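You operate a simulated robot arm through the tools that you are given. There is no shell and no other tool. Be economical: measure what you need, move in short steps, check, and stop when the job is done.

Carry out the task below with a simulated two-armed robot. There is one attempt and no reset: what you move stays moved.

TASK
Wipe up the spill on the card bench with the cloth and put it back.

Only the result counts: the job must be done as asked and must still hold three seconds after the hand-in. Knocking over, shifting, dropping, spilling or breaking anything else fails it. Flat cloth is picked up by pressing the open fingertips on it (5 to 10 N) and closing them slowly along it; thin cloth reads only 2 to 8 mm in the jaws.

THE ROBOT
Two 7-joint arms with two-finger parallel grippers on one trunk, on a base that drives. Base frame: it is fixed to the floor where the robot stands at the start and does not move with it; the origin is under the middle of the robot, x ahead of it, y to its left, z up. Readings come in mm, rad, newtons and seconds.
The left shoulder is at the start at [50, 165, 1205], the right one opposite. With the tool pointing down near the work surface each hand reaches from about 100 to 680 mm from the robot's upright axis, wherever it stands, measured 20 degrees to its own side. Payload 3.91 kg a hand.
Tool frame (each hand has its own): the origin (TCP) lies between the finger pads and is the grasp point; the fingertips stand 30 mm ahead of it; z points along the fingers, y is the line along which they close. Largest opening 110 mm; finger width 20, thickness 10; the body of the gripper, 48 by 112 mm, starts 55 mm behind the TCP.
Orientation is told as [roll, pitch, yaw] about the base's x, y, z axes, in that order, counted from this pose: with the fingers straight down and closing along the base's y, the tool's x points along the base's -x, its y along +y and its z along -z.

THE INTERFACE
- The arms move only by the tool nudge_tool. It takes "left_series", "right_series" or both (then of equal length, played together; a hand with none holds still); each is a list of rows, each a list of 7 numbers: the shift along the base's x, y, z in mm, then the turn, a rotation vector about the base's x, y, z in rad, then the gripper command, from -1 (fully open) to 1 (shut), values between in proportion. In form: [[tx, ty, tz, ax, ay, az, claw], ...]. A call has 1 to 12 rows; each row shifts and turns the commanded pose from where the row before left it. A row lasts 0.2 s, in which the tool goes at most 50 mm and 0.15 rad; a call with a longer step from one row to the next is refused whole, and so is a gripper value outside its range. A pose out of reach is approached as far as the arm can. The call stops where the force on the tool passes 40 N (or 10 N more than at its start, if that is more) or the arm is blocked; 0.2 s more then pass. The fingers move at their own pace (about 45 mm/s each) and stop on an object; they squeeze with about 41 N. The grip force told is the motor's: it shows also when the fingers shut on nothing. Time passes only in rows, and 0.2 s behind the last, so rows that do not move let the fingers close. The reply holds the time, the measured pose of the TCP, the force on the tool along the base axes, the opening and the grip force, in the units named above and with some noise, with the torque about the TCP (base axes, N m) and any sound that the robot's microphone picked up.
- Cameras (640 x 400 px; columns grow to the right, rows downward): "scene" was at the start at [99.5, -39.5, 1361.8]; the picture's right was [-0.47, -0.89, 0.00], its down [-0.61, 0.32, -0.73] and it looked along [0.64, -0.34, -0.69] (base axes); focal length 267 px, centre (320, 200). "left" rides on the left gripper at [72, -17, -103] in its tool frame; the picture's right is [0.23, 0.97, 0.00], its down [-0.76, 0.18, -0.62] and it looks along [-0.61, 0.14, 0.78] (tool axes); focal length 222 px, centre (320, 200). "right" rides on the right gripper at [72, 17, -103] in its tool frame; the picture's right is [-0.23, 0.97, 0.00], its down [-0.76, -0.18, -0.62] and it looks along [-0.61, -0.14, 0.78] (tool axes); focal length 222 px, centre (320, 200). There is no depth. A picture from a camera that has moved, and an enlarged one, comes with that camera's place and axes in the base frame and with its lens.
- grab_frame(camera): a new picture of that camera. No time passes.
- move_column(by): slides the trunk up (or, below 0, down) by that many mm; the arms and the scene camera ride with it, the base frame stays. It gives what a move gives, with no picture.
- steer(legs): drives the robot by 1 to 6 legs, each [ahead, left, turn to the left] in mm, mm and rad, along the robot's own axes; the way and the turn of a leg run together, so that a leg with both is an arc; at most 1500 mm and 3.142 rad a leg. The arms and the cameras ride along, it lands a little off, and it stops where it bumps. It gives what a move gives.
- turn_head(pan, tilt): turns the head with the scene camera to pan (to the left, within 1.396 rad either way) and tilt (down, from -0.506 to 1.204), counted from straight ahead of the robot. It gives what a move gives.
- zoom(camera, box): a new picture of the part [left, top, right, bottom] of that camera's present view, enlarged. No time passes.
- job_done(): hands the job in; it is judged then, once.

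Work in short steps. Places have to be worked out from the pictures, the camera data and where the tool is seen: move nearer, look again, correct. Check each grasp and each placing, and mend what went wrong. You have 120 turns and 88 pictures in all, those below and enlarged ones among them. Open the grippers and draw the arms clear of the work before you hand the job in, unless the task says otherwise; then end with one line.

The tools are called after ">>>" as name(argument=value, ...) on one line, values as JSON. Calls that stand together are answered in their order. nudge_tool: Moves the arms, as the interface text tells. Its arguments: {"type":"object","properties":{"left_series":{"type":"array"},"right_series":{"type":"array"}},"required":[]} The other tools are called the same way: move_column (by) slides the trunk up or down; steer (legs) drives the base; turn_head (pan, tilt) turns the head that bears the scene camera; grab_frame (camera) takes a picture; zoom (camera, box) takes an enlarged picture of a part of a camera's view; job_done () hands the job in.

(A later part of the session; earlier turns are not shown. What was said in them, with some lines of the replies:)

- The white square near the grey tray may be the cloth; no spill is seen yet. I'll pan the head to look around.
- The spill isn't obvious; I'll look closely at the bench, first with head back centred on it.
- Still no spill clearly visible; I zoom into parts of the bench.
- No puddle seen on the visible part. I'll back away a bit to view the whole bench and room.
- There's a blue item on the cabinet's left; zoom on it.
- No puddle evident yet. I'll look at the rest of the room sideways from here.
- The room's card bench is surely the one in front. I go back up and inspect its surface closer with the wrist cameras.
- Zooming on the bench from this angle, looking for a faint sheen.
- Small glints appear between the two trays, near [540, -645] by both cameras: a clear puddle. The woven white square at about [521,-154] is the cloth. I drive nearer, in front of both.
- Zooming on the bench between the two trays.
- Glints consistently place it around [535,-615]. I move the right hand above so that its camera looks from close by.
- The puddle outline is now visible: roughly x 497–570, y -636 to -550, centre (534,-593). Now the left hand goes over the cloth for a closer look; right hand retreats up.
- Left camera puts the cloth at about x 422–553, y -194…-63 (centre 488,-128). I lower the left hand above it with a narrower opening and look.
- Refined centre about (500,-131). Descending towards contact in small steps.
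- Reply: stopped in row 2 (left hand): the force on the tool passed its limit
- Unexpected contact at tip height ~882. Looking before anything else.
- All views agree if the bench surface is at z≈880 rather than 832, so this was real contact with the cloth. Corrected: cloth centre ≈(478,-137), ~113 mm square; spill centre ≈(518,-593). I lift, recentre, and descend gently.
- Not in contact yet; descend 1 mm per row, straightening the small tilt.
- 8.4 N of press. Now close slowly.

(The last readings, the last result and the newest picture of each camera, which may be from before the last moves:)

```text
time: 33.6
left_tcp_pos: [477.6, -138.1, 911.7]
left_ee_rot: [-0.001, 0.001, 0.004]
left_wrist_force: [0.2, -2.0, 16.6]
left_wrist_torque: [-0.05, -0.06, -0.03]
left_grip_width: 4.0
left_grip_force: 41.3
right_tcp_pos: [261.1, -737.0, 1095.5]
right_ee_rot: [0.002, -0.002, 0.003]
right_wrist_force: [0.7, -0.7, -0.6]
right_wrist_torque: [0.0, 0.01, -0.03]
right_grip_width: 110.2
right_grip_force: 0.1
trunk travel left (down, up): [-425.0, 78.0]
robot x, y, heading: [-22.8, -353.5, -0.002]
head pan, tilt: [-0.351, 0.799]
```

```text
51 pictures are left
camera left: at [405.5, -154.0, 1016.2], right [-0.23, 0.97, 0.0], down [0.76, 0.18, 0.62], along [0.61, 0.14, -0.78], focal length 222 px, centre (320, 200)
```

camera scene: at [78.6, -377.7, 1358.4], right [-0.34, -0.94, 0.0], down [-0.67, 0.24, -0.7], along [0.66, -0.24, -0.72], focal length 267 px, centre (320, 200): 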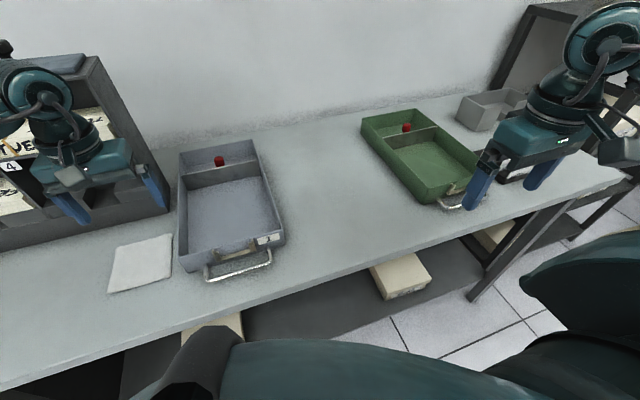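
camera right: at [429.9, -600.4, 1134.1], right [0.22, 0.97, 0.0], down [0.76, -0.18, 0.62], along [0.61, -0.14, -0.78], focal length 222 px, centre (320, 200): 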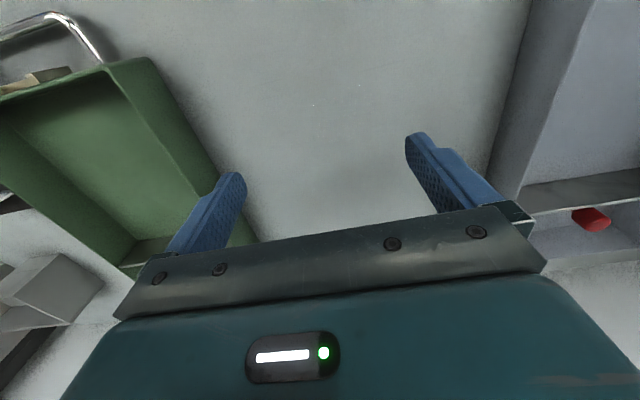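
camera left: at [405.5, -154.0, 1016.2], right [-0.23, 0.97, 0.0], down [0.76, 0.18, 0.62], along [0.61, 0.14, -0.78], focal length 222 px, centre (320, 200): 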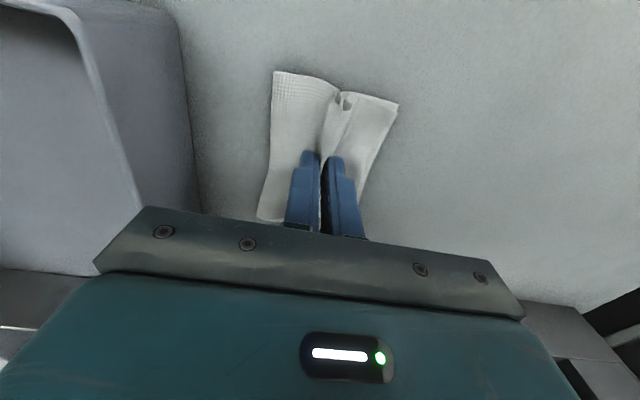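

Width 4 mm, cloth folded between the fingers. Lift and check.

>>> nudge_tool(left_series=[[0, 0, 10, 0, 0, 0, 1], [0, 0, 30, 0, 0, 0, 1], [0, 0, 40, 0, 0, 0, 1], [0, 0, 40, 0, 0, 0, 1], [0, 0, 40, 0, 0, 0, 1]])

>>> grab_frame(camera="left")

>>> grab_frame(camera="scene")

```text
time: 34.9
left_tcp_pos: [477.1, -136.4, 1071.4]
left_ee_rot: [-0.001, 0.004, 0.004]
left_wrist_force: [0.4, 0.5, 0.2]
left_wrist_torque: [0.01, 0.03, 0.0]
left_grip_width: 3.7
left_grip_force: 40.5
right_tcp_pos: [262.3, -737.0, 1095.3]
right_ee_rot: [0.0, 0.0, 0.003]
right_wrist_force: [-0.1, -0.3, 0.3]
right_wrist_torque: [-0.01, -0.01, 0.02]
right_grip_width: 110.1
right_grip_force: 0.0
trunk travel left (down, up): [-425.0, 78.0]
robot x, y, heading: [-18.4, -350.3, 0.004]
head pan, tilt: [-0.351, 0.799]
```

```text
50 pictures are left
camera left: at [405.2, -153.9, 1176.0], right [-0.23, 0.97, 0.0], down [0.76, 0.18, 0.62], along [0.6, 0.14, -0.78], focal length 222 px, centre (320, 200)
```

left: 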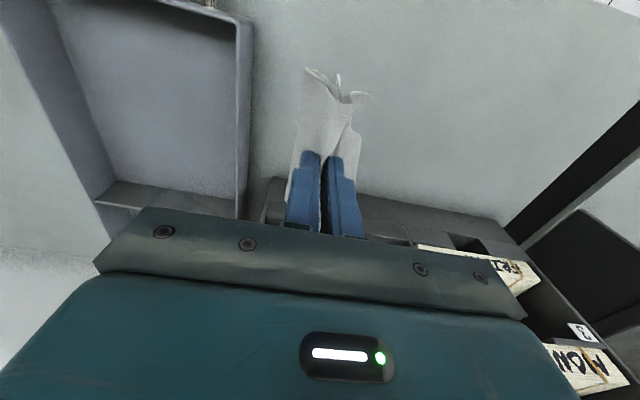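

```text
49 pictures are left
camera scene: at [79.5, -378.8, 1358.2], right [-0.34, -0.94, 0.0], down [-0.67, 0.24, -0.7], along [0.66, -0.24, -0.72], focal length 267 px, centre (320, 200)
```

scene: 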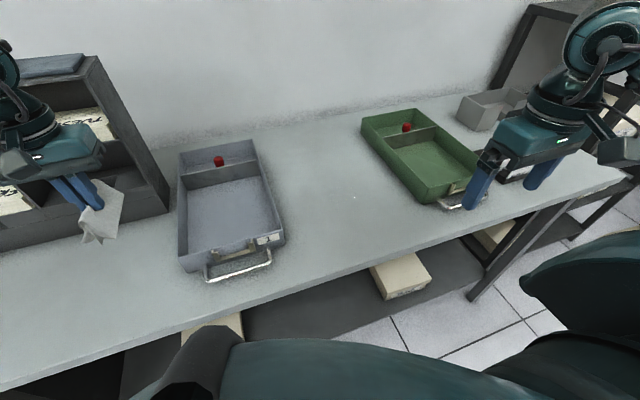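

Cloth is held securely. Drive 230 mm right so the left hand reaches the spill.

>>> steer(legs=[[0, -230, 0]])

>>> turn_head(pan=0.0, tilt=0.85)

>>> grab_frame(camera="scene")

>>> zoom(camera="scene", box=[240, 90, 400, 190])

```text
time: 36.6
left_tcp_pos: [478.2, -369.4, 1072.0]
left_ee_rot: [0.0, 0.004, 0.004]
left_wrist_force: [0.6, 0.1, -0.2]
left_wrist_torque: [0.02, 0.03, 0.01]
left_grip_width: 4.0
left_grip_force: 41.0
right_tcp_pos: [261.5, -968.0, 1095.5]
right_ee_rot: [0.002, -0.001, 0.002]
right_wrist_force: [0.1, -0.2, 0.1]
right_wrist_torque: [0.0, -0.02, -0.01]
right_grip_width: 110.2
right_grip_force: 0.0
trunk travel left (down, up): [-425.0, 78.0]
robot x, y, heading: [-24.4, -580.7, 0.001]
head pan, tilt: [-0.351, 0.799]
```

```text
time: 37.4
left_tcp_pos: [478.3, -369.2, 1071.6]
left_ee_rot: [-0.001, 0.004, 0.004]
left_wrist_force: [-0.1, -0.5, -0.7]
left_wrist_torque: [0.03, 0.04, -0.01]
left_grip_width: 4.0
left_grip_force: 41.6
right_tcp_pos: [261.5, -966.4, 1095.7]
right_ee_rot: [0.001, 0.0, 0.001]
right_wrist_force: [0.0, -0.6, 0.4]
right_wrist_torque: [-0.03, 0.02, -0.03]
right_grip_width: 110.0
right_grip_force: 0.1
trunk travel left (down, up): [-425.0, 78.0]
robot x, y, heading: [-20.2, -584.9, 0.002]
head pan, tilt: [0.0, 0.85]
```

```text
48 pictures are left
camera scene: at [82.5, -581.2, 1354.2], right [0.0, -1.0, 0.0], down [-0.75, 0.0, -0.66], along [0.66, 0.0, -0.75], focal length 267 px, centre (320, 200)
```

scene: 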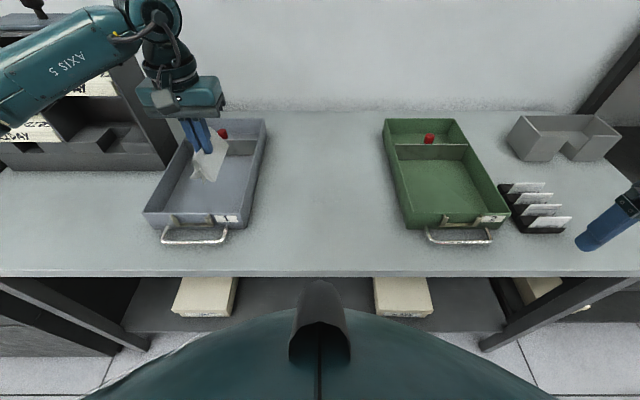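

```text
4.00 times, centred on (320, 140) of scene
camera zoom: at [82.5, -581.2, 1354.2], right [0.0, -1.0, 0.0], down [-0.75, 0.0, -0.66], along [0.66, 0.0, -0.75], focal length 1068 px, centre (320, 440)
```

zoom: 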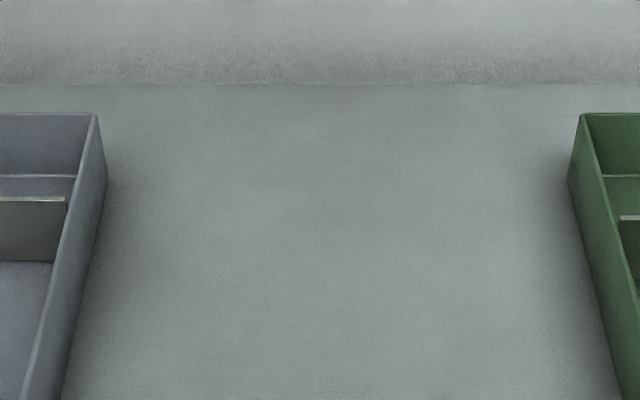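

Checking the spill outline from here.

>>> zoom(camera="scene", box=[260, 155, 388, 235])

```text
5.00 times, centred on (324, 195) of scene
camera zoom: at [82.5, -581.2, 1354.2], right [0.0, -1.0, 0.0], down [-0.75, 0.0, -0.66], along [0.66, 0.0, -0.75], focal length 1335 px, centre (300, 225)
```

zoom: 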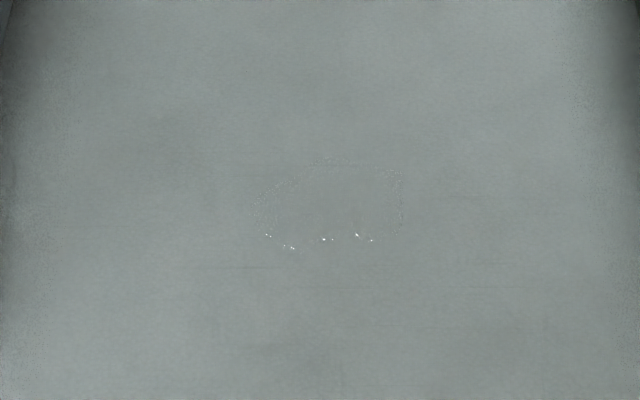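

Spill confirmed: x 485–544, y -630…-560, centre (515,-595). Move above it and lower to just over the surface.

>>> nudge_tool(left_series=[[6, -38, 0, 0, 0, 0, 1], [6, -38, 0, 0, 0, 0, 1], [6, -38, 0, 0, 0, 0, 1], [6, -38, 0, 0, 0, 0, 1], [6, -38, 0, 0, 0, 0, 1], [6, -36, 0, 0, 0, 0, 1], [0, 0, -40, 0, 0, 0, 1], [0, 0, -40, 0, 0, 0, 1], [0, 0, -40, 0, 0, 0, 1], [0, 0, -20, 0, 0, 0, 1], [0, 0, 0, 0, 0, 0, 1]])

>>> grab_frame(camera="left")

```text
time: 39.8
left_tcp_pos: [515.3, -592.4, 930.8]
left_ee_rot: [-0.003, 0.002, 0.003]
left_wrist_force: [-0.5, 0.6, 0.6]
left_wrist_torque: [0.01, 0.02, -0.02]
left_grip_width: 4.0
left_grip_force: 41.0
right_tcp_pos: [262.4, -966.9, 1095.8]
right_ee_rot: [0.0, -0.001, 0.002]
right_wrist_force: [-0.3, -0.1, 0.6]
right_wrist_torque: [-0.01, -0.01, -0.03]
right_grip_width: 110.1
right_grip_force: 0.0
trunk travel left (down, up): [-425.0, 78.0]
robot x, y, heading: [-22.7, -580.2, 0.001]
head pan, tilt: [0.0, 0.85]
```

```text
45 pictures are left
camera left: at [443.1, -610.6, 1034.8], right [-0.23, 0.97, 0.0], down [0.76, 0.18, 0.62], along [0.6, 0.14, -0.78], focal length 222 px, centre (320, 200)
```

left: 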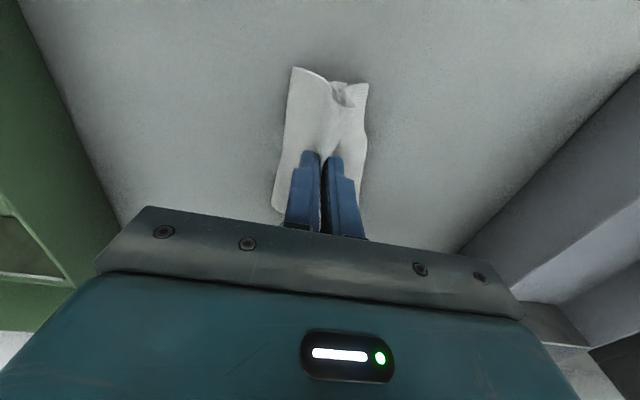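

Cloth touches the bench. Press on down gently.

>>> nudge_tool(left_series=[[0, 0, -8, 0, 0, 0, 1], [0, 0, -6, 0, 0, 0, 1], [0, 0, -3, 0, 0, 0, 1], [0, 0, -1, 0, 0, 0, 1], [0, 0, 0, 0, 0, 0, 1]])

```text
time: 41.0
left_tcp_pos: [515.3, -593.8, 913.0]
left_ee_rot: [-0.001, 0.002, 0.004]
left_wrist_force: [1.0, 0.6, 2.5]
left_wrist_torque: [-0.03, 0.02, 0.03]
left_grip_width: 4.3
left_grip_force: 41.2
right_tcp_pos: [262.8, -967.8, 1094.9]
right_ee_rot: [0.0, 0.001, 0.002]
right_wrist_force: [0.7, 0.8, -0.4]
right_wrist_torque: [-0.04, 0.01, 0.0]
right_grip_width: 110.0
right_grip_force: 0.0
trunk travel left (down, up): [-425.0, 78.0]
robot x, y, heading: [-20.5, -580.0, 0.003]
head pan, tilt: [0.0, 0.85]
```

Contact at 2.5 N; press 1 mm more and wipe back and forth along y, then at the near and far sides.

>>> nudge_tool(left_series=[[0, 0, -1, 0, 0, 0, 1], [0, -15, 0, 0, 0, 0, 1], [0, -15, 0, 0, 0, 0, 1], [0, -15, 0, 0, 0, 0, 1], [0, 20, 0, 0, 0, 0, 1], [0, 20, 0, 0, 0, 0, 1], [0, 20, 0, 0, 0, 0, 1], [0, 20, 0, 0, 0, 0, 1], [0, 10, 0, 0, 0, 0, 1], [0, 0, 0, 0, 0, 0, 1]])

>>> nudge_tool(left_series=[[-10, -5, 0, 0, 0, 0, 1], [-10, -5, 0, 0, 0, 0, 1], [0, -20, 0, 0, 0, 0, 1], [0, -20, 0, 0, 0, 0, 1], [0, -20, 0, 0, 0, 0, 1], [0, -20, 0, 0, 0, 0, 1], [20, 0, 0, 0, 0, 0, 1], [20, 0, 0, 0, 0, 0, 1], [0, 20, 0, 0, 0, 0, 1], [0, 20, 0, 0, 0, 0, 1], [0, 20, 0, 0, 0, 0, 1], [0, 20, 0, 0, 0, 0, 1]])

>>> grab_frame(camera="left")

```text
time: 43.2
left_tcp_pos: [513.8, -550.3, 913.3]
left_ee_rot: [-0.005, 0.002, 0.003]
left_wrist_force: [0.3, -3.5, 9.9]
left_wrist_torque: [-0.15, 0.03, 0.03]
left_grip_width: 3.9
left_grip_force: 41.1
right_tcp_pos: [261.4, -967.4, 1095.0]
right_ee_rot: [0.001, -0.001, 0.004]
right_wrist_force: [-0.4, 0.4, -0.9]
right_wrist_torque: [-0.02, -0.02, -0.01]
right_grip_width: 110.1
right_grip_force: 0.0
trunk travel left (down, up): [-425.0, 78.0]
robot x, y, heading: [-18.8, -578.9, -0.002]
head pan, tilt: [0.0, 0.85]
```

```text
time: 45.8
left_tcp_pos: [533.8, -559.3, 913.3]
left_ee_rot: [-0.002, 0.001, 0.004]
left_wrist_force: [0.4, -1.5, 5.4]
left_wrist_torque: [-0.11, 0.02, 0.03]
left_grip_width: 4.0
left_grip_force: 41.0
right_tcp_pos: [261.8, -966.5, 1095.5]
right_ee_rot: [0.0, -0.002, 0.003]
right_wrist_force: [0.3, -0.3, 0.1]
right_wrist_torque: [-0.02, -0.02, 0.02]
right_grip_width: 109.9
right_grip_force: 0.1
trunk travel left (down, up): [-425.0, 78.0]
robot x, y, heading: [-23.6, -579.6, -0.001]
head pan, tilt: [0.0, 0.85]
```

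```text
44 pictures are left
camera left: at [462.4, -575.2, 1017.3], right [-0.23, 0.97, 0.0], down [0.76, 0.18, 0.62], along [0.61, 0.14, -0.78], focal length 222 px, centre (320, 200)
```

left: 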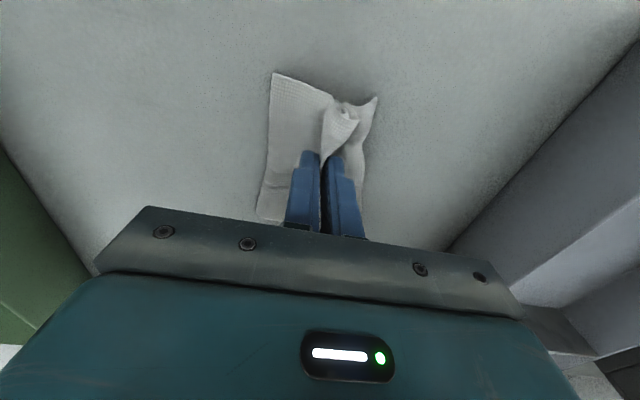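

Another pass along y at x≈534, 515 and 490, then lift and check.

>>> nudge_tool(left_series=[[0, -22, 0, 0, 0, 0, 1], [0, -22, 0, 0, 0, 0, 1], [0, -22, 0, 0, 0, 0, 1], [0, -22, 0, 0, 0, 0, 1], [-19, 0, 0, 0, 0, 0, 1], [0, 22, 0, 0, 0, 0, 1], [0, 22, 0, 0, 0, 0, 1], [0, 22, 0, 0, 0, 0, 1], [0, 22, 0, 0, 0, 0, 1], [-25, 0, 0, 0, 0, 0, 1], [0, -22, 0, 0, 0, 0, 1], [0, -22, 0, 0, 0, 0, 1]])

>>> nudge_tool(left_series=[[0, -22, 0, 0, 0, 0, 1], [0, -22, 0, 0, 0, 0, 1], [20, 10, 0, 0, 0, 0, 1], [20, 10, 0, 0, 0, 0, 1], [20, 10, 0, 0, 0, 0, 1], [-20, 10, 0, 0, 0, 0, 1], [-20, 10, 0, 0, 0, 0, 1], [-20, 10, 0, 0, 0, 0, 1], [0, 10, 10, 0, 0, 0, 1], [0, 40, 40, 0, 0, 0, 1], [0, 40, 20, 0, 0, 0, 1], [0, 40, 20, 0, 0, 0, 1]])

>>> zoom(camera="scene", box=[260, 155, 388, 235])

>>> grab_frame(camera="left")

```text
time: 48.4
left_tcp_pos: [489.2, -603.3, 913.7]
left_ee_rot: [-0.001, 0.001, 0.005]
left_wrist_force: [-0.8, 3.7, 10.0]
left_wrist_torque: [0.11, 0.03, -0.01]
left_grip_width: 3.8
left_grip_force: 40.5
right_tcp_pos: [261.1, -966.3, 1095.6]
right_ee_rot: [-0.001, -0.001, 0.003]
right_wrist_force: [-0.5, 0.4, -0.1]
right_wrist_torque: [0.01, 0.0, 0.0]
right_grip_width: 110.2
right_grip_force: 0.2
trunk travel left (down, up): [-425.0, 78.0]
robot x, y, heading: [-23.3, -578.4, 0.001]
head pan, tilt: [0.0, 0.85]
```

```text
refused: row 10 steps farther than a row can; nothing moved
```

```text
5.00 times, centred on (324, 195) of scene
camera zoom: at [81.5, -580.9, 1354.3], right [0.0, -1.0, 0.0], down [-0.75, 0.0, -0.66], along [0.66, 0.0, -0.75], focal length 1335 px, centre (300, 225)
```

zoom: 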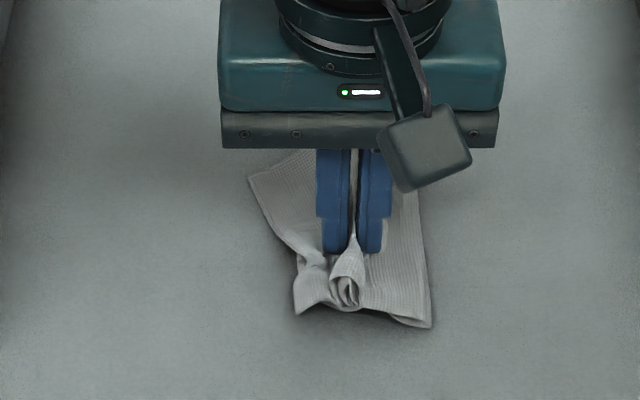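

```text
42 pictures are left
camera left: at [417.1, -619.7, 1017.1], right [-0.23, 0.97, 0.0], down [0.76, 0.18, 0.62], along [0.6, 0.14, -0.78], focal length 222 px, centre (320, 200)
```

left: 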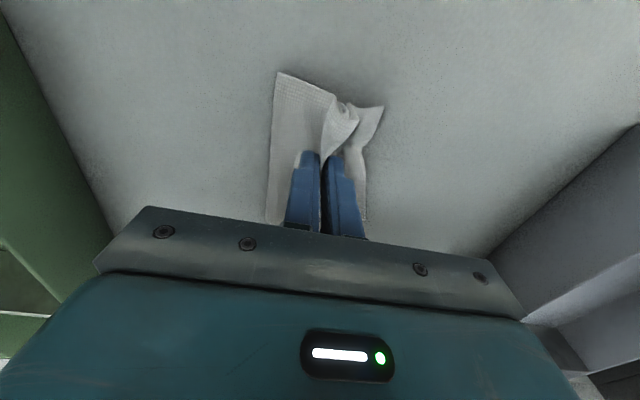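

The last call was refused for a long step; I repeat it with shorter ones.

>>> nudge_tool(left_series=[[0, -22, 0, 0, 0, 0, 1], [0, -22, 0, 0, 0, 0, 1], [20, 10, 0, 0, 0, 0, 1], [20, 10, 0, 0, 0, 0, 1], [20, 10, 0, 0, 0, 0, 1], [-20, 10, 0, 0, 0, 0, 1], [-20, 10, 0, 0, 0, 0, 1], [-20, 10, 0, 0, 0, 0, 1], [0, 10, 10, 0, 0, 0, 1], [0, 25, 40, 0, 0, 0, 1], [0, 35, 35, 0, 0, 0, 1], [0, 40, 25, 0, 0, 0, 1]])

>>> nudge_tool(left_series=[[0, 40, 15, 0, 0, 0, 1], [0, 40, 15, 0, 0, 0, 1]])

>>> zoom(camera="scene", box=[260, 155, 388, 235])

>>> grab_frame(camera="scene")

```text
time: 51.0
left_tcp_pos: [489.3, -477.6, 1022.3]
left_ee_rot: [-0.002, 0.004, 0.002]
left_wrist_force: [-0.7, -0.2, -0.8]
left_wrist_torque: [0.0, 0.02, 0.04]
left_grip_width: 3.9
left_grip_force: 40.6
right_tcp_pos: [261.5, -966.1, 1095.5]
right_ee_rot: [0.0, -0.001, 0.001]
right_wrist_force: [-0.1, -0.3, 0.0]
right_wrist_torque: [-0.01, -0.03, 0.01]
right_grip_width: 109.9
right_grip_force: 0.0
trunk travel left (down, up): [-425.0, 78.0]
robot x, y, heading: [-22.9, -579.2, -0.001]
head pan, tilt: [0.0, 0.85]
```

```text
time: 51.6
left_tcp_pos: [490.8, -396.3, 1053.0]
left_ee_rot: [-0.003, 0.005, 0.001]
left_wrist_force: [-1.1, -0.2, 0.8]
left_wrist_torque: [-0.03, 0.0, 0.02]
left_grip_width: 4.0
left_grip_force: 40.7
right_tcp_pos: [261.6, -967.7, 1094.9]
right_ee_rot: [0.0, 0.001, 0.002]
right_wrist_force: [-0.1, 0.2, 0.1]
right_wrist_torque: [0.0, 0.0, -0.01]
right_grip_width: 110.1
right_grip_force: 0.0
trunk travel left (down, up): [-425.0, 78.0]
robot x, y, heading: [-23.2, -578.8, -0.003]
head pan, tilt: [0.0, 0.85]
```

```text
5.00 times, centred on (324, 195) of scene
camera zoom: at [82.4, -580.8, 1354.2], right [0.0, -1.0, 0.0], down [-0.75, 0.0, -0.66], along [0.66, 0.0, -0.75], focal length 1335 px, centre (300, 225)
```

zoom: 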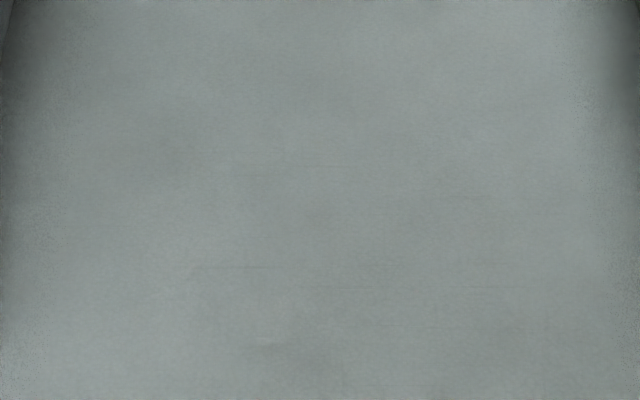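

```text
40 pictures are left
camera scene: at [82.4, -580.8, 1354.2], right [0.0, -1.0, 0.0], down [-0.75, 0.0, -0.66], along [0.66, 0.0, -0.75], focal length 267 px, centre (320, 200)
```

scene: 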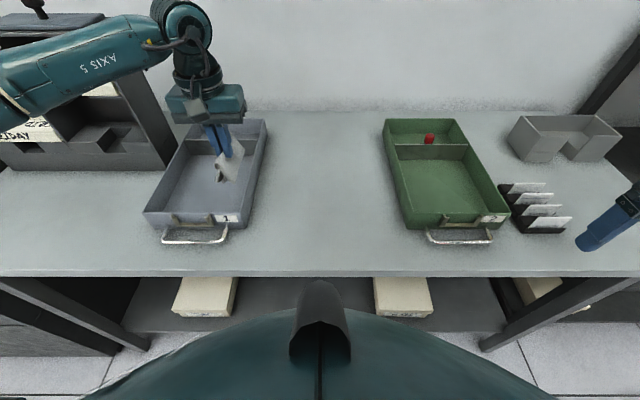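

The spill is gone from this view. Drive back left with the cloth to its original place.

>>> steer(legs=[[0, 230, 0]])

>>> turn_head(pan=-0.351, tilt=0.799)

>>> grab_frame(camera="scene")

```text
time: 53.4
left_tcp_pos: [490.7, -169.3, 1053.6]
left_ee_rot: [-0.002, 0.003, 0.004]
left_wrist_force: [0.5, 0.3, -0.3]
left_wrist_torque: [-0.01, 0.0, 0.0]
left_grip_width: 4.0
left_grip_force: 40.8
right_tcp_pos: [261.8, -738.4, 1094.8]
right_ee_rot: [-0.001, 0.0, 0.002]
right_wrist_force: [1.2, 0.8, -0.2]
right_wrist_torque: [-0.02, 0.01, -0.03]
right_grip_width: 110.3
right_grip_force: 0.0
trunk travel left (down, up): [-425.0, 78.0]
robot x, y, heading: [-23.0, -349.6, 0.002]
head pan, tilt: [0.0, 0.85]
```

```text
time: 54.2
left_tcp_pos: [491.2, -168.9, 1052.0]
left_ee_rot: [-0.002, 0.003, 0.004]
left_wrist_force: [0.2, -0.5, -0.4]
left_wrist_torque: [-0.04, 0.02, 0.01]
left_grip_width: 4.0
left_grip_force: 40.7
right_tcp_pos: [262.3, -737.7, 1095.4]
right_ee_rot: [0.0, 0.0, 0.002]
right_wrist_force: [0.5, 0.4, -0.2]
right_wrist_torque: [0.03, 0.02, -0.04]
right_grip_width: 109.9
right_grip_force: 0.1
trunk travel left (down, up): [-425.0, 78.0]
robot x, y, heading: [-18.8, -350.4, 0.003]
head pan, tilt: [-0.351, 0.799]
```

```text
39 pictures are left
camera scene: at [79.9, -380.2, 1358.2], right [-0.34, -0.94, 0.0], down [-0.67, 0.24, -0.7], along [0.66, -0.24, -0.72], focal length 267 px, centre (320, 200)
```

scene: 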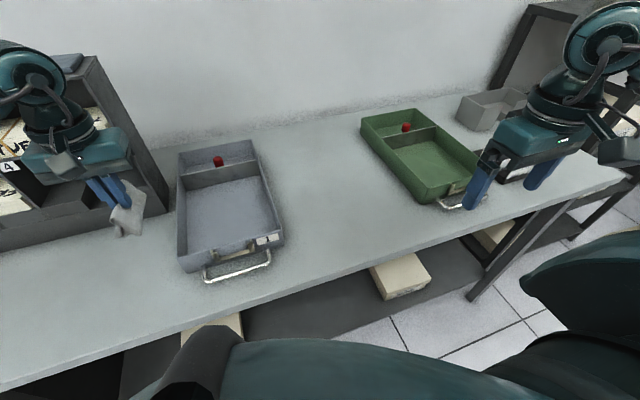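

Back in the same pose. Move to (478,-137) and lower; last bit gently.

>>> nudge_tool(left_series=[[-7, 16, 0, 0, 0, 0, 1], [-6, 16, 0, 0, 0, 0, 1], [0, 0, -40, 0, 0, 0, 1], [0, 0, -40, 0, 0, 0, 1], [0, 0, -30, 0, 0, 0, 1], [0, 0, -15, 0, 0, 0, 1], [0, 0, -10, 0, 0, 0, 1], [0, 0, -3, 0, 0, 0, 1], [0, 0, -2, 0, 0, 0, 1], [0, 0, 0, 0, 0, 0, 1]])

>>> grab_frame(camera="left")

```text
time: 56.4
left_tcp_pos: [477.2, -138.0, 914.8]
left_ee_rot: [-0.002, 0.0, 0.003]
left_wrist_force: [0.8, -1.8, 16.5]
left_wrist_torque: [-0.28, -0.01, -0.03]
left_grip_width: 3.7
left_grip_force: 41.0
right_tcp_pos: [261.7, -739.3, 1095.0]
right_ee_rot: [0.001, -0.002, 0.002]
right_wrist_force: [-0.2, 0.4, -0.2]
right_wrist_torque: [0.03, 0.0, 0.01]
right_grip_width: 109.9
right_grip_force: 0.0
trunk travel left (down, up): [-425.0, 78.0]
robot x, y, heading: [-21.4, -349.9, 0.006]
head pan, tilt: [-0.351, 0.799]
```

```text
38 pictures are left
camera left: at [404.8, -154.3, 1018.8], right [-0.23, 0.97, 0.0], down [0.76, 0.18, 0.62], along [0.61, 0.14, -0.78], focal length 222 px, centre (320, 200)
```

left: 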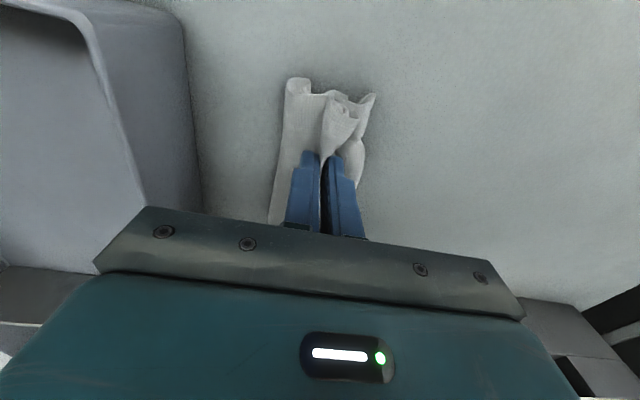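

The flaps are curled under somewhat. I ease up, sway sideways to spread them, then lower and open slowly while pressing lightly.

>>> nudge_tool(left_series=[[0, 0, 6, 0, 0, 0, 1], [0, 15, 0, 0, 0, 0, 1], [0, 15, 0, 0, 0, 0, 1], [0, -15, -2, 0, 0, 0, 1], [0, -15, -1, 0, 0, 0, 1], [0, 0, 0, 0, 0, 0, 1]])

>>> grab_frame(camera="left")

```text
time: 57.8
left_tcp_pos: [476.8, -137.3, 914.1]
left_ee_rot: [0.0, 0.001, 0.005]
left_wrist_force: [1.3, 1.6, 4.2]
left_wrist_torque: [-0.01, 0.0, 0.05]
left_grip_width: 3.7
left_grip_force: 41.2
right_tcp_pos: [262.6, -738.1, 1095.4]
right_ee_rot: [0.001, -0.001, 0.001]
right_wrist_force: [0.7, 0.2, 0.4]
right_wrist_torque: [0.03, 0.02, 0.02]
right_grip_width: 110.0
right_grip_force: 0.1
trunk travel left (down, up): [-425.0, 78.0]
robot x, y, heading: [-19.6, -353.2, 0.001]
head pan, tilt: [-0.351, 0.799]
```

```text
37 pictures are left
camera left: at [405.2, -153.4, 1020.0], right [-0.23, 0.97, 0.0], down [0.76, 0.18, 0.62], along [0.6, 0.14, -0.78], focal length 222 px, centre (320, 200)
```

left: 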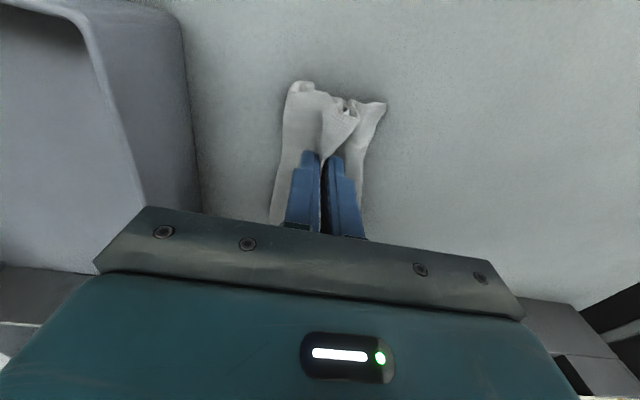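

The right-hand (-y) flap is still tucked; I lift and re-lay it while moving toward +y.

>>> nudge_tool(left_series=[[0, 0, 30, 0, 0, 0, 1], [0, 0, 30, 0, 0, 0, 1], [0, -15, 0, 0, 0, 0, 1], [0, -15, -10, 0, 0, 0, 1], [0, 6, -15, 0, 0, 0, 1], [0, 8, -15, 0, 0, 0, 1], [0, 10, -12, 0, 0, 0, 1], [0, 10, -5, 0, 0, 0, 1], [0, 5, -1, 0, 0, 0, 1], [0, -5, -1, 0, 0, 0, 1], [0, -4, -1, 0, 0, 0, 1], [0, 0, 0, 0, 0, 0, 1]])

>>> grab_frame(camera="left")

```text
time: 60.4
left_tcp_pos: [477.6, -137.4, 914.8]
left_ee_rot: [0.001, 0.004, 0.003]
left_wrist_force: [0.9, 0.3, 2.3]
left_wrist_torque: [0.0, 0.04, 0.0]
left_grip_width: 3.7
left_grip_force: 40.5
right_tcp_pos: [262.2, -737.8, 1094.8]
right_ee_rot: [0.0, -0.001, 0.001]
right_wrist_force: [0.5, -0.1, -0.1]
right_wrist_torque: [-0.01, -0.01, 0.04]
right_grip_width: 110.1
right_grip_force: 0.1
trunk travel left (down, up): [-425.0, 78.0]
robot x, y, heading: [-18.9, -352.3, 0.007]
head pan, tilt: [-0.351, 0.799]
```

```text
36 pictures are left
camera left: at [405.4, -153.1, 1019.6], right [-0.23, 0.97, 0.0], down [0.76, 0.18, 0.62], along [0.6, 0.14, -0.78], focal length 222 px, centre (320, 200)
```

left: 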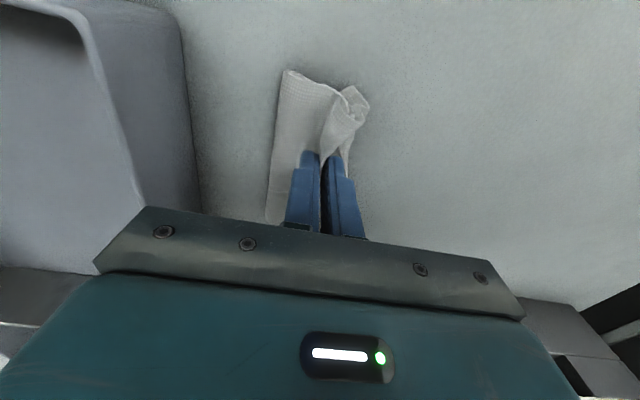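

The -y flap now lies flat. Press lightly and open slowly to spread the rest.

>>> nudge_tool(left_series=[[0, 0, -1, 0, 0, 0, 0.95], [0, 0, 0, 0, 0, 0, 0.85], [0, 0, 0, 0, 0, 0, 0.75], [0, 0, 0, 0, 0, 0, 0.65], [0, 0, 0, 0, 0, 0, 0.55], [0, 0, 0, 0, 0, 0, 0.45], [0, 0, 0, 0, 0, 0, 0.35], [0, 0, 0, 0, 0, 0, 0.25], [0, 0, 0, 0, 0, 0, 0.15], [0, 0, 0, 0, 0, 0, 0.1]])

>>> grab_frame(camera="left")

```text
time: 62.6
left_tcp_pos: [476.6, -136.4, 914.5]
left_ee_rot: [-0.001, 0.003, 0.005]
left_wrist_force: [-0.4, -0.2, 1.3]
left_wrist_torque: [-0.01, -0.02, -0.01]
left_grip_width: 49.6
left_grip_force: 0.1
right_tcp_pos: [262.9, -737.7, 1095.7]
right_ee_rot: [0.002, 0.0, 0.002]
right_wrist_force: [0.7, -0.2, -0.9]
right_wrist_torque: [0.01, 0.0, -0.02]
right_grip_width: 110.0
right_grip_force: 0.2
trunk travel left (down, up): [-425.0, 78.0]
robot x, y, heading: [-26.8, -350.2, -0.0]
head pan, tilt: [-0.351, 0.799]
```

```text
35 pictures are left
camera left: at [405.2, -153.3, 1018.7], right [-0.23, 0.97, 0.0], down [0.76, 0.18, 0.62], along [0.6, 0.14, -0.78], focal length 222 px, centre (320, 200)
```

left: 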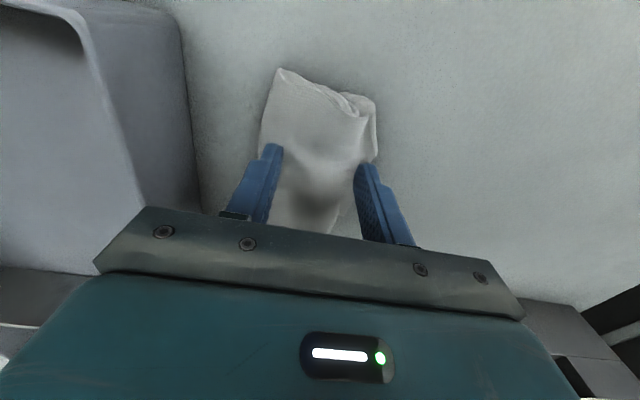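

Released. Lift slowly and view.

>>> nudge_tool(left_series=[[0, 0, 10, 0, 0, 0, 0.1], [0, 0, 30, 0, 0, 0, 0.1], [0, 0, 40, 0, 0, 0, 0.1], [0, 0, 40, 0, 0, 0, 0.1]])

>>> grab_frame(camera="left")

>>> zoom(camera="scene", box=[0, 120, 240, 320])

```text
time: 63.6
left_tcp_pos: [477.7, -136.1, 1035.6]
left_ee_rot: [0.001, 0.003, 0.004]
left_wrist_force: [-1.0, 0.3, 0.3]
left_wrist_torque: [0.0, -0.03, 0.02]
left_grip_width: 49.2
left_grip_force: 0.1
right_tcp_pos: [262.6, -739.4, 1094.9]
right_ee_rot: [0.0, -0.001, 0.001]
right_wrist_force: [0.5, 0.0, -1.0]
right_wrist_torque: [0.02, 0.01, 0.05]
right_grip_width: 109.7
right_grip_force: 0.1
trunk travel left (down, up): [-425.0, 78.0]
robot x, y, heading: [-20.1, -347.3, 0.002]
head pan, tilt: [-0.351, 0.799]
```

```text
34 pictures are left
camera left: at [405.2, -152.9, 1139.6], right [-0.23, 0.97, 0.0], down [0.76, 0.18, 0.62], along [0.6, 0.14, -0.78], focal length 222 px, centre (320, 200)
```

left: 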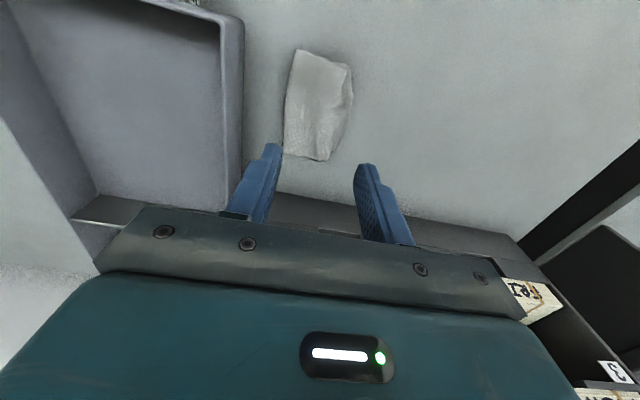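

```text
2.00 times, centred on (120, 220) of scene
camera zoom: at [79.6, -380.5, 1358.2], right [-0.34, -0.94, 0.0], down [-0.67, 0.25, -0.7], along [0.66, -0.24, -0.72], focal length 534 px, centre (720, 160)
```

zoom: 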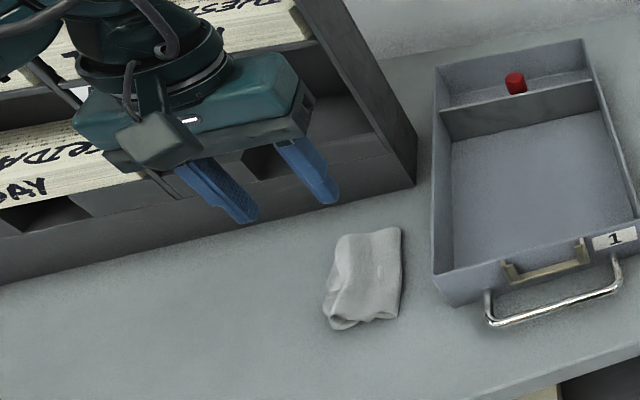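

The cloth lies on its original spot, centre ≈(479,-137). Retreat the left hand and inspect the wiped place with the right camera.

>>> nudge_tool(left_series=[[-15, 0, 25, 0, 0, 0, -1], [-15, 0, 25, 0, 0, 0, -1], [-15, 0, 25, 0, 0, 0, -1], [-15, 0, 25, 0, 0, 0, -1], [-15, 0, 25, 0, 0, 0, -1], [-15, 0, 0, 0, 0, 0, -1]], right_series=[[40, 20, -11, 0, 0, 0, -1], [40, 20, -11, 0, 0, 0, -1], [40, 20, -11, 0, 0, 0, -1], [40, 20, -11, 0, 0, 0, -1], [40, 20, -11, 0, 0, 0, -1], [40, 20, -11, 0, 0, 0, -1]])

>>> zoom(camera="right", box=[200, 20, 440, 170])

>>> zoom(camera="right", box=[280, 70, 408, 150])

```text
time: 65.0
left_tcp_pos: [386.7, -135.8, 1159.0]
left_ee_rot: [-0.002, 0.004, 0.004]
left_wrist_force: [-0.7, 0.3, 0.2]
left_wrist_torque: [-0.01, 0.05, 0.01]
left_grip_width: 110.0
left_grip_force: 0.1
right_tcp_pos: [503.7, -619.2, 1027.7]
right_ee_rot: [-0.001, -0.001, 0.003]
right_wrist_force: [-0.5, -0.5, -0.3]
right_wrist_torque: [0.0, 0.03, -0.01]
right_grip_width: 110.0
right_grip_force: 0.1
trunk travel left (down, up): [-425.0, 78.0]
robot x, y, heading: [-22.7, -350.6, 0.002]
head pan, tilt: [-0.351, 0.799]
```

```text
2.67 times, centred on (320, 95) of right
camera zoom: at [430.5, -602.6, 1132.7], right [0.23, 0.97, 0.0], down [0.76, -0.18, 0.62], along [0.61, -0.14, -0.78], focal length 592 px, centre (320, 480)
```

zoom: 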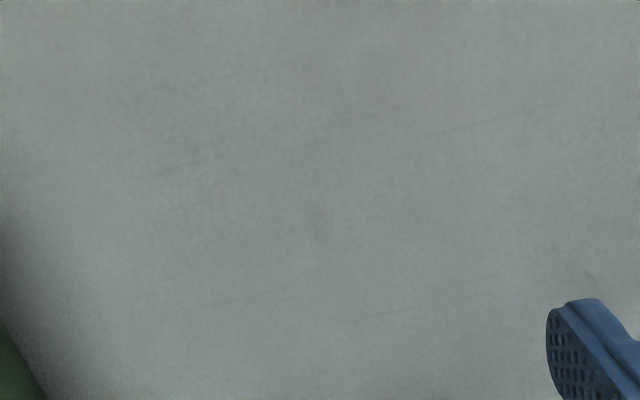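

```text
5.00 times, centred on (344, 110) of right
camera zoom: at [430.5, -602.6, 1132.7], right [0.23, 0.97, 0.0], down [0.76, -0.18, 0.62], along [0.61, -0.14, -0.78], focal length 1111 px, centre (200, 650)
```

zoom: 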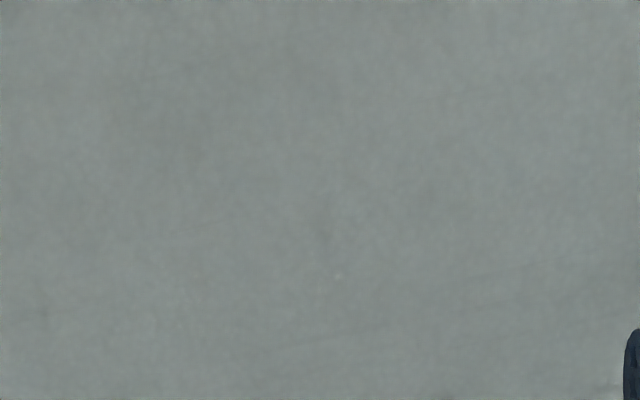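

The puddle is completely gone. I draw the right hand back and take one last overview.

>>> nudge_tool(right_series=[[-40, -20, 11, 0, 0, 0, -1], [-40, -20, 11, 0, 0, 0, -1], [-40, -20, 11, 0, 0, 0, -1], [-40, -20, 11, 0, 0, 0, -1], [-40, -20, 11, 0, 0, 0, -1], [-40, -20, 11, 0, 0, 0, -1]])

>>> grab_frame(camera="scene")

```text
time: 66.4
left_tcp_pos: [386.2, -136.1, 1160.8]
left_ee_rot: [-0.001, 0.002, 0.003]
left_wrist_force: [-1.0, -0.7, -0.5]
left_wrist_torque: [-0.01, -0.02, 0.04]
left_grip_width: 109.7
left_grip_force: 0.1
right_tcp_pos: [260.0, -737.6, 1096.1]
right_ee_rot: [0.0, -0.001, 0.003]
right_wrist_force: [0.2, -0.6, -0.4]
right_wrist_torque: [0.01, 0.02, 0.0]
right_grip_width: 110.2
right_grip_force: 0.1
trunk travel left (down, up): [-425.0, 78.0]
robot x, y, heading: [-23.5, -351.0, 0.001]
head pan, tilt: [-0.351, 0.799]
```

```text
30 pictures are left
camera scene: at [78.5, -379.9, 1358.4], right [-0.34, -0.94, 0.0], down [-0.67, 0.24, -0.7], along [0.66, -0.24, -0.72], focal length 267 px, centre (320, 200)
```

scene: 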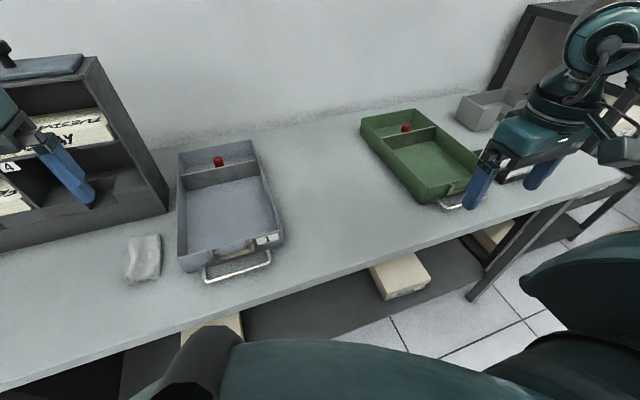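

Everything else is where it was, the cloth is back, and the arms are clear and open. I hand the job in.

>>> job_done()

```text
The job is handed in.
```

I wiped up the spill on the card bench and put the cloth back on its original spot; it lies partly folded, not flat as it was at the start.
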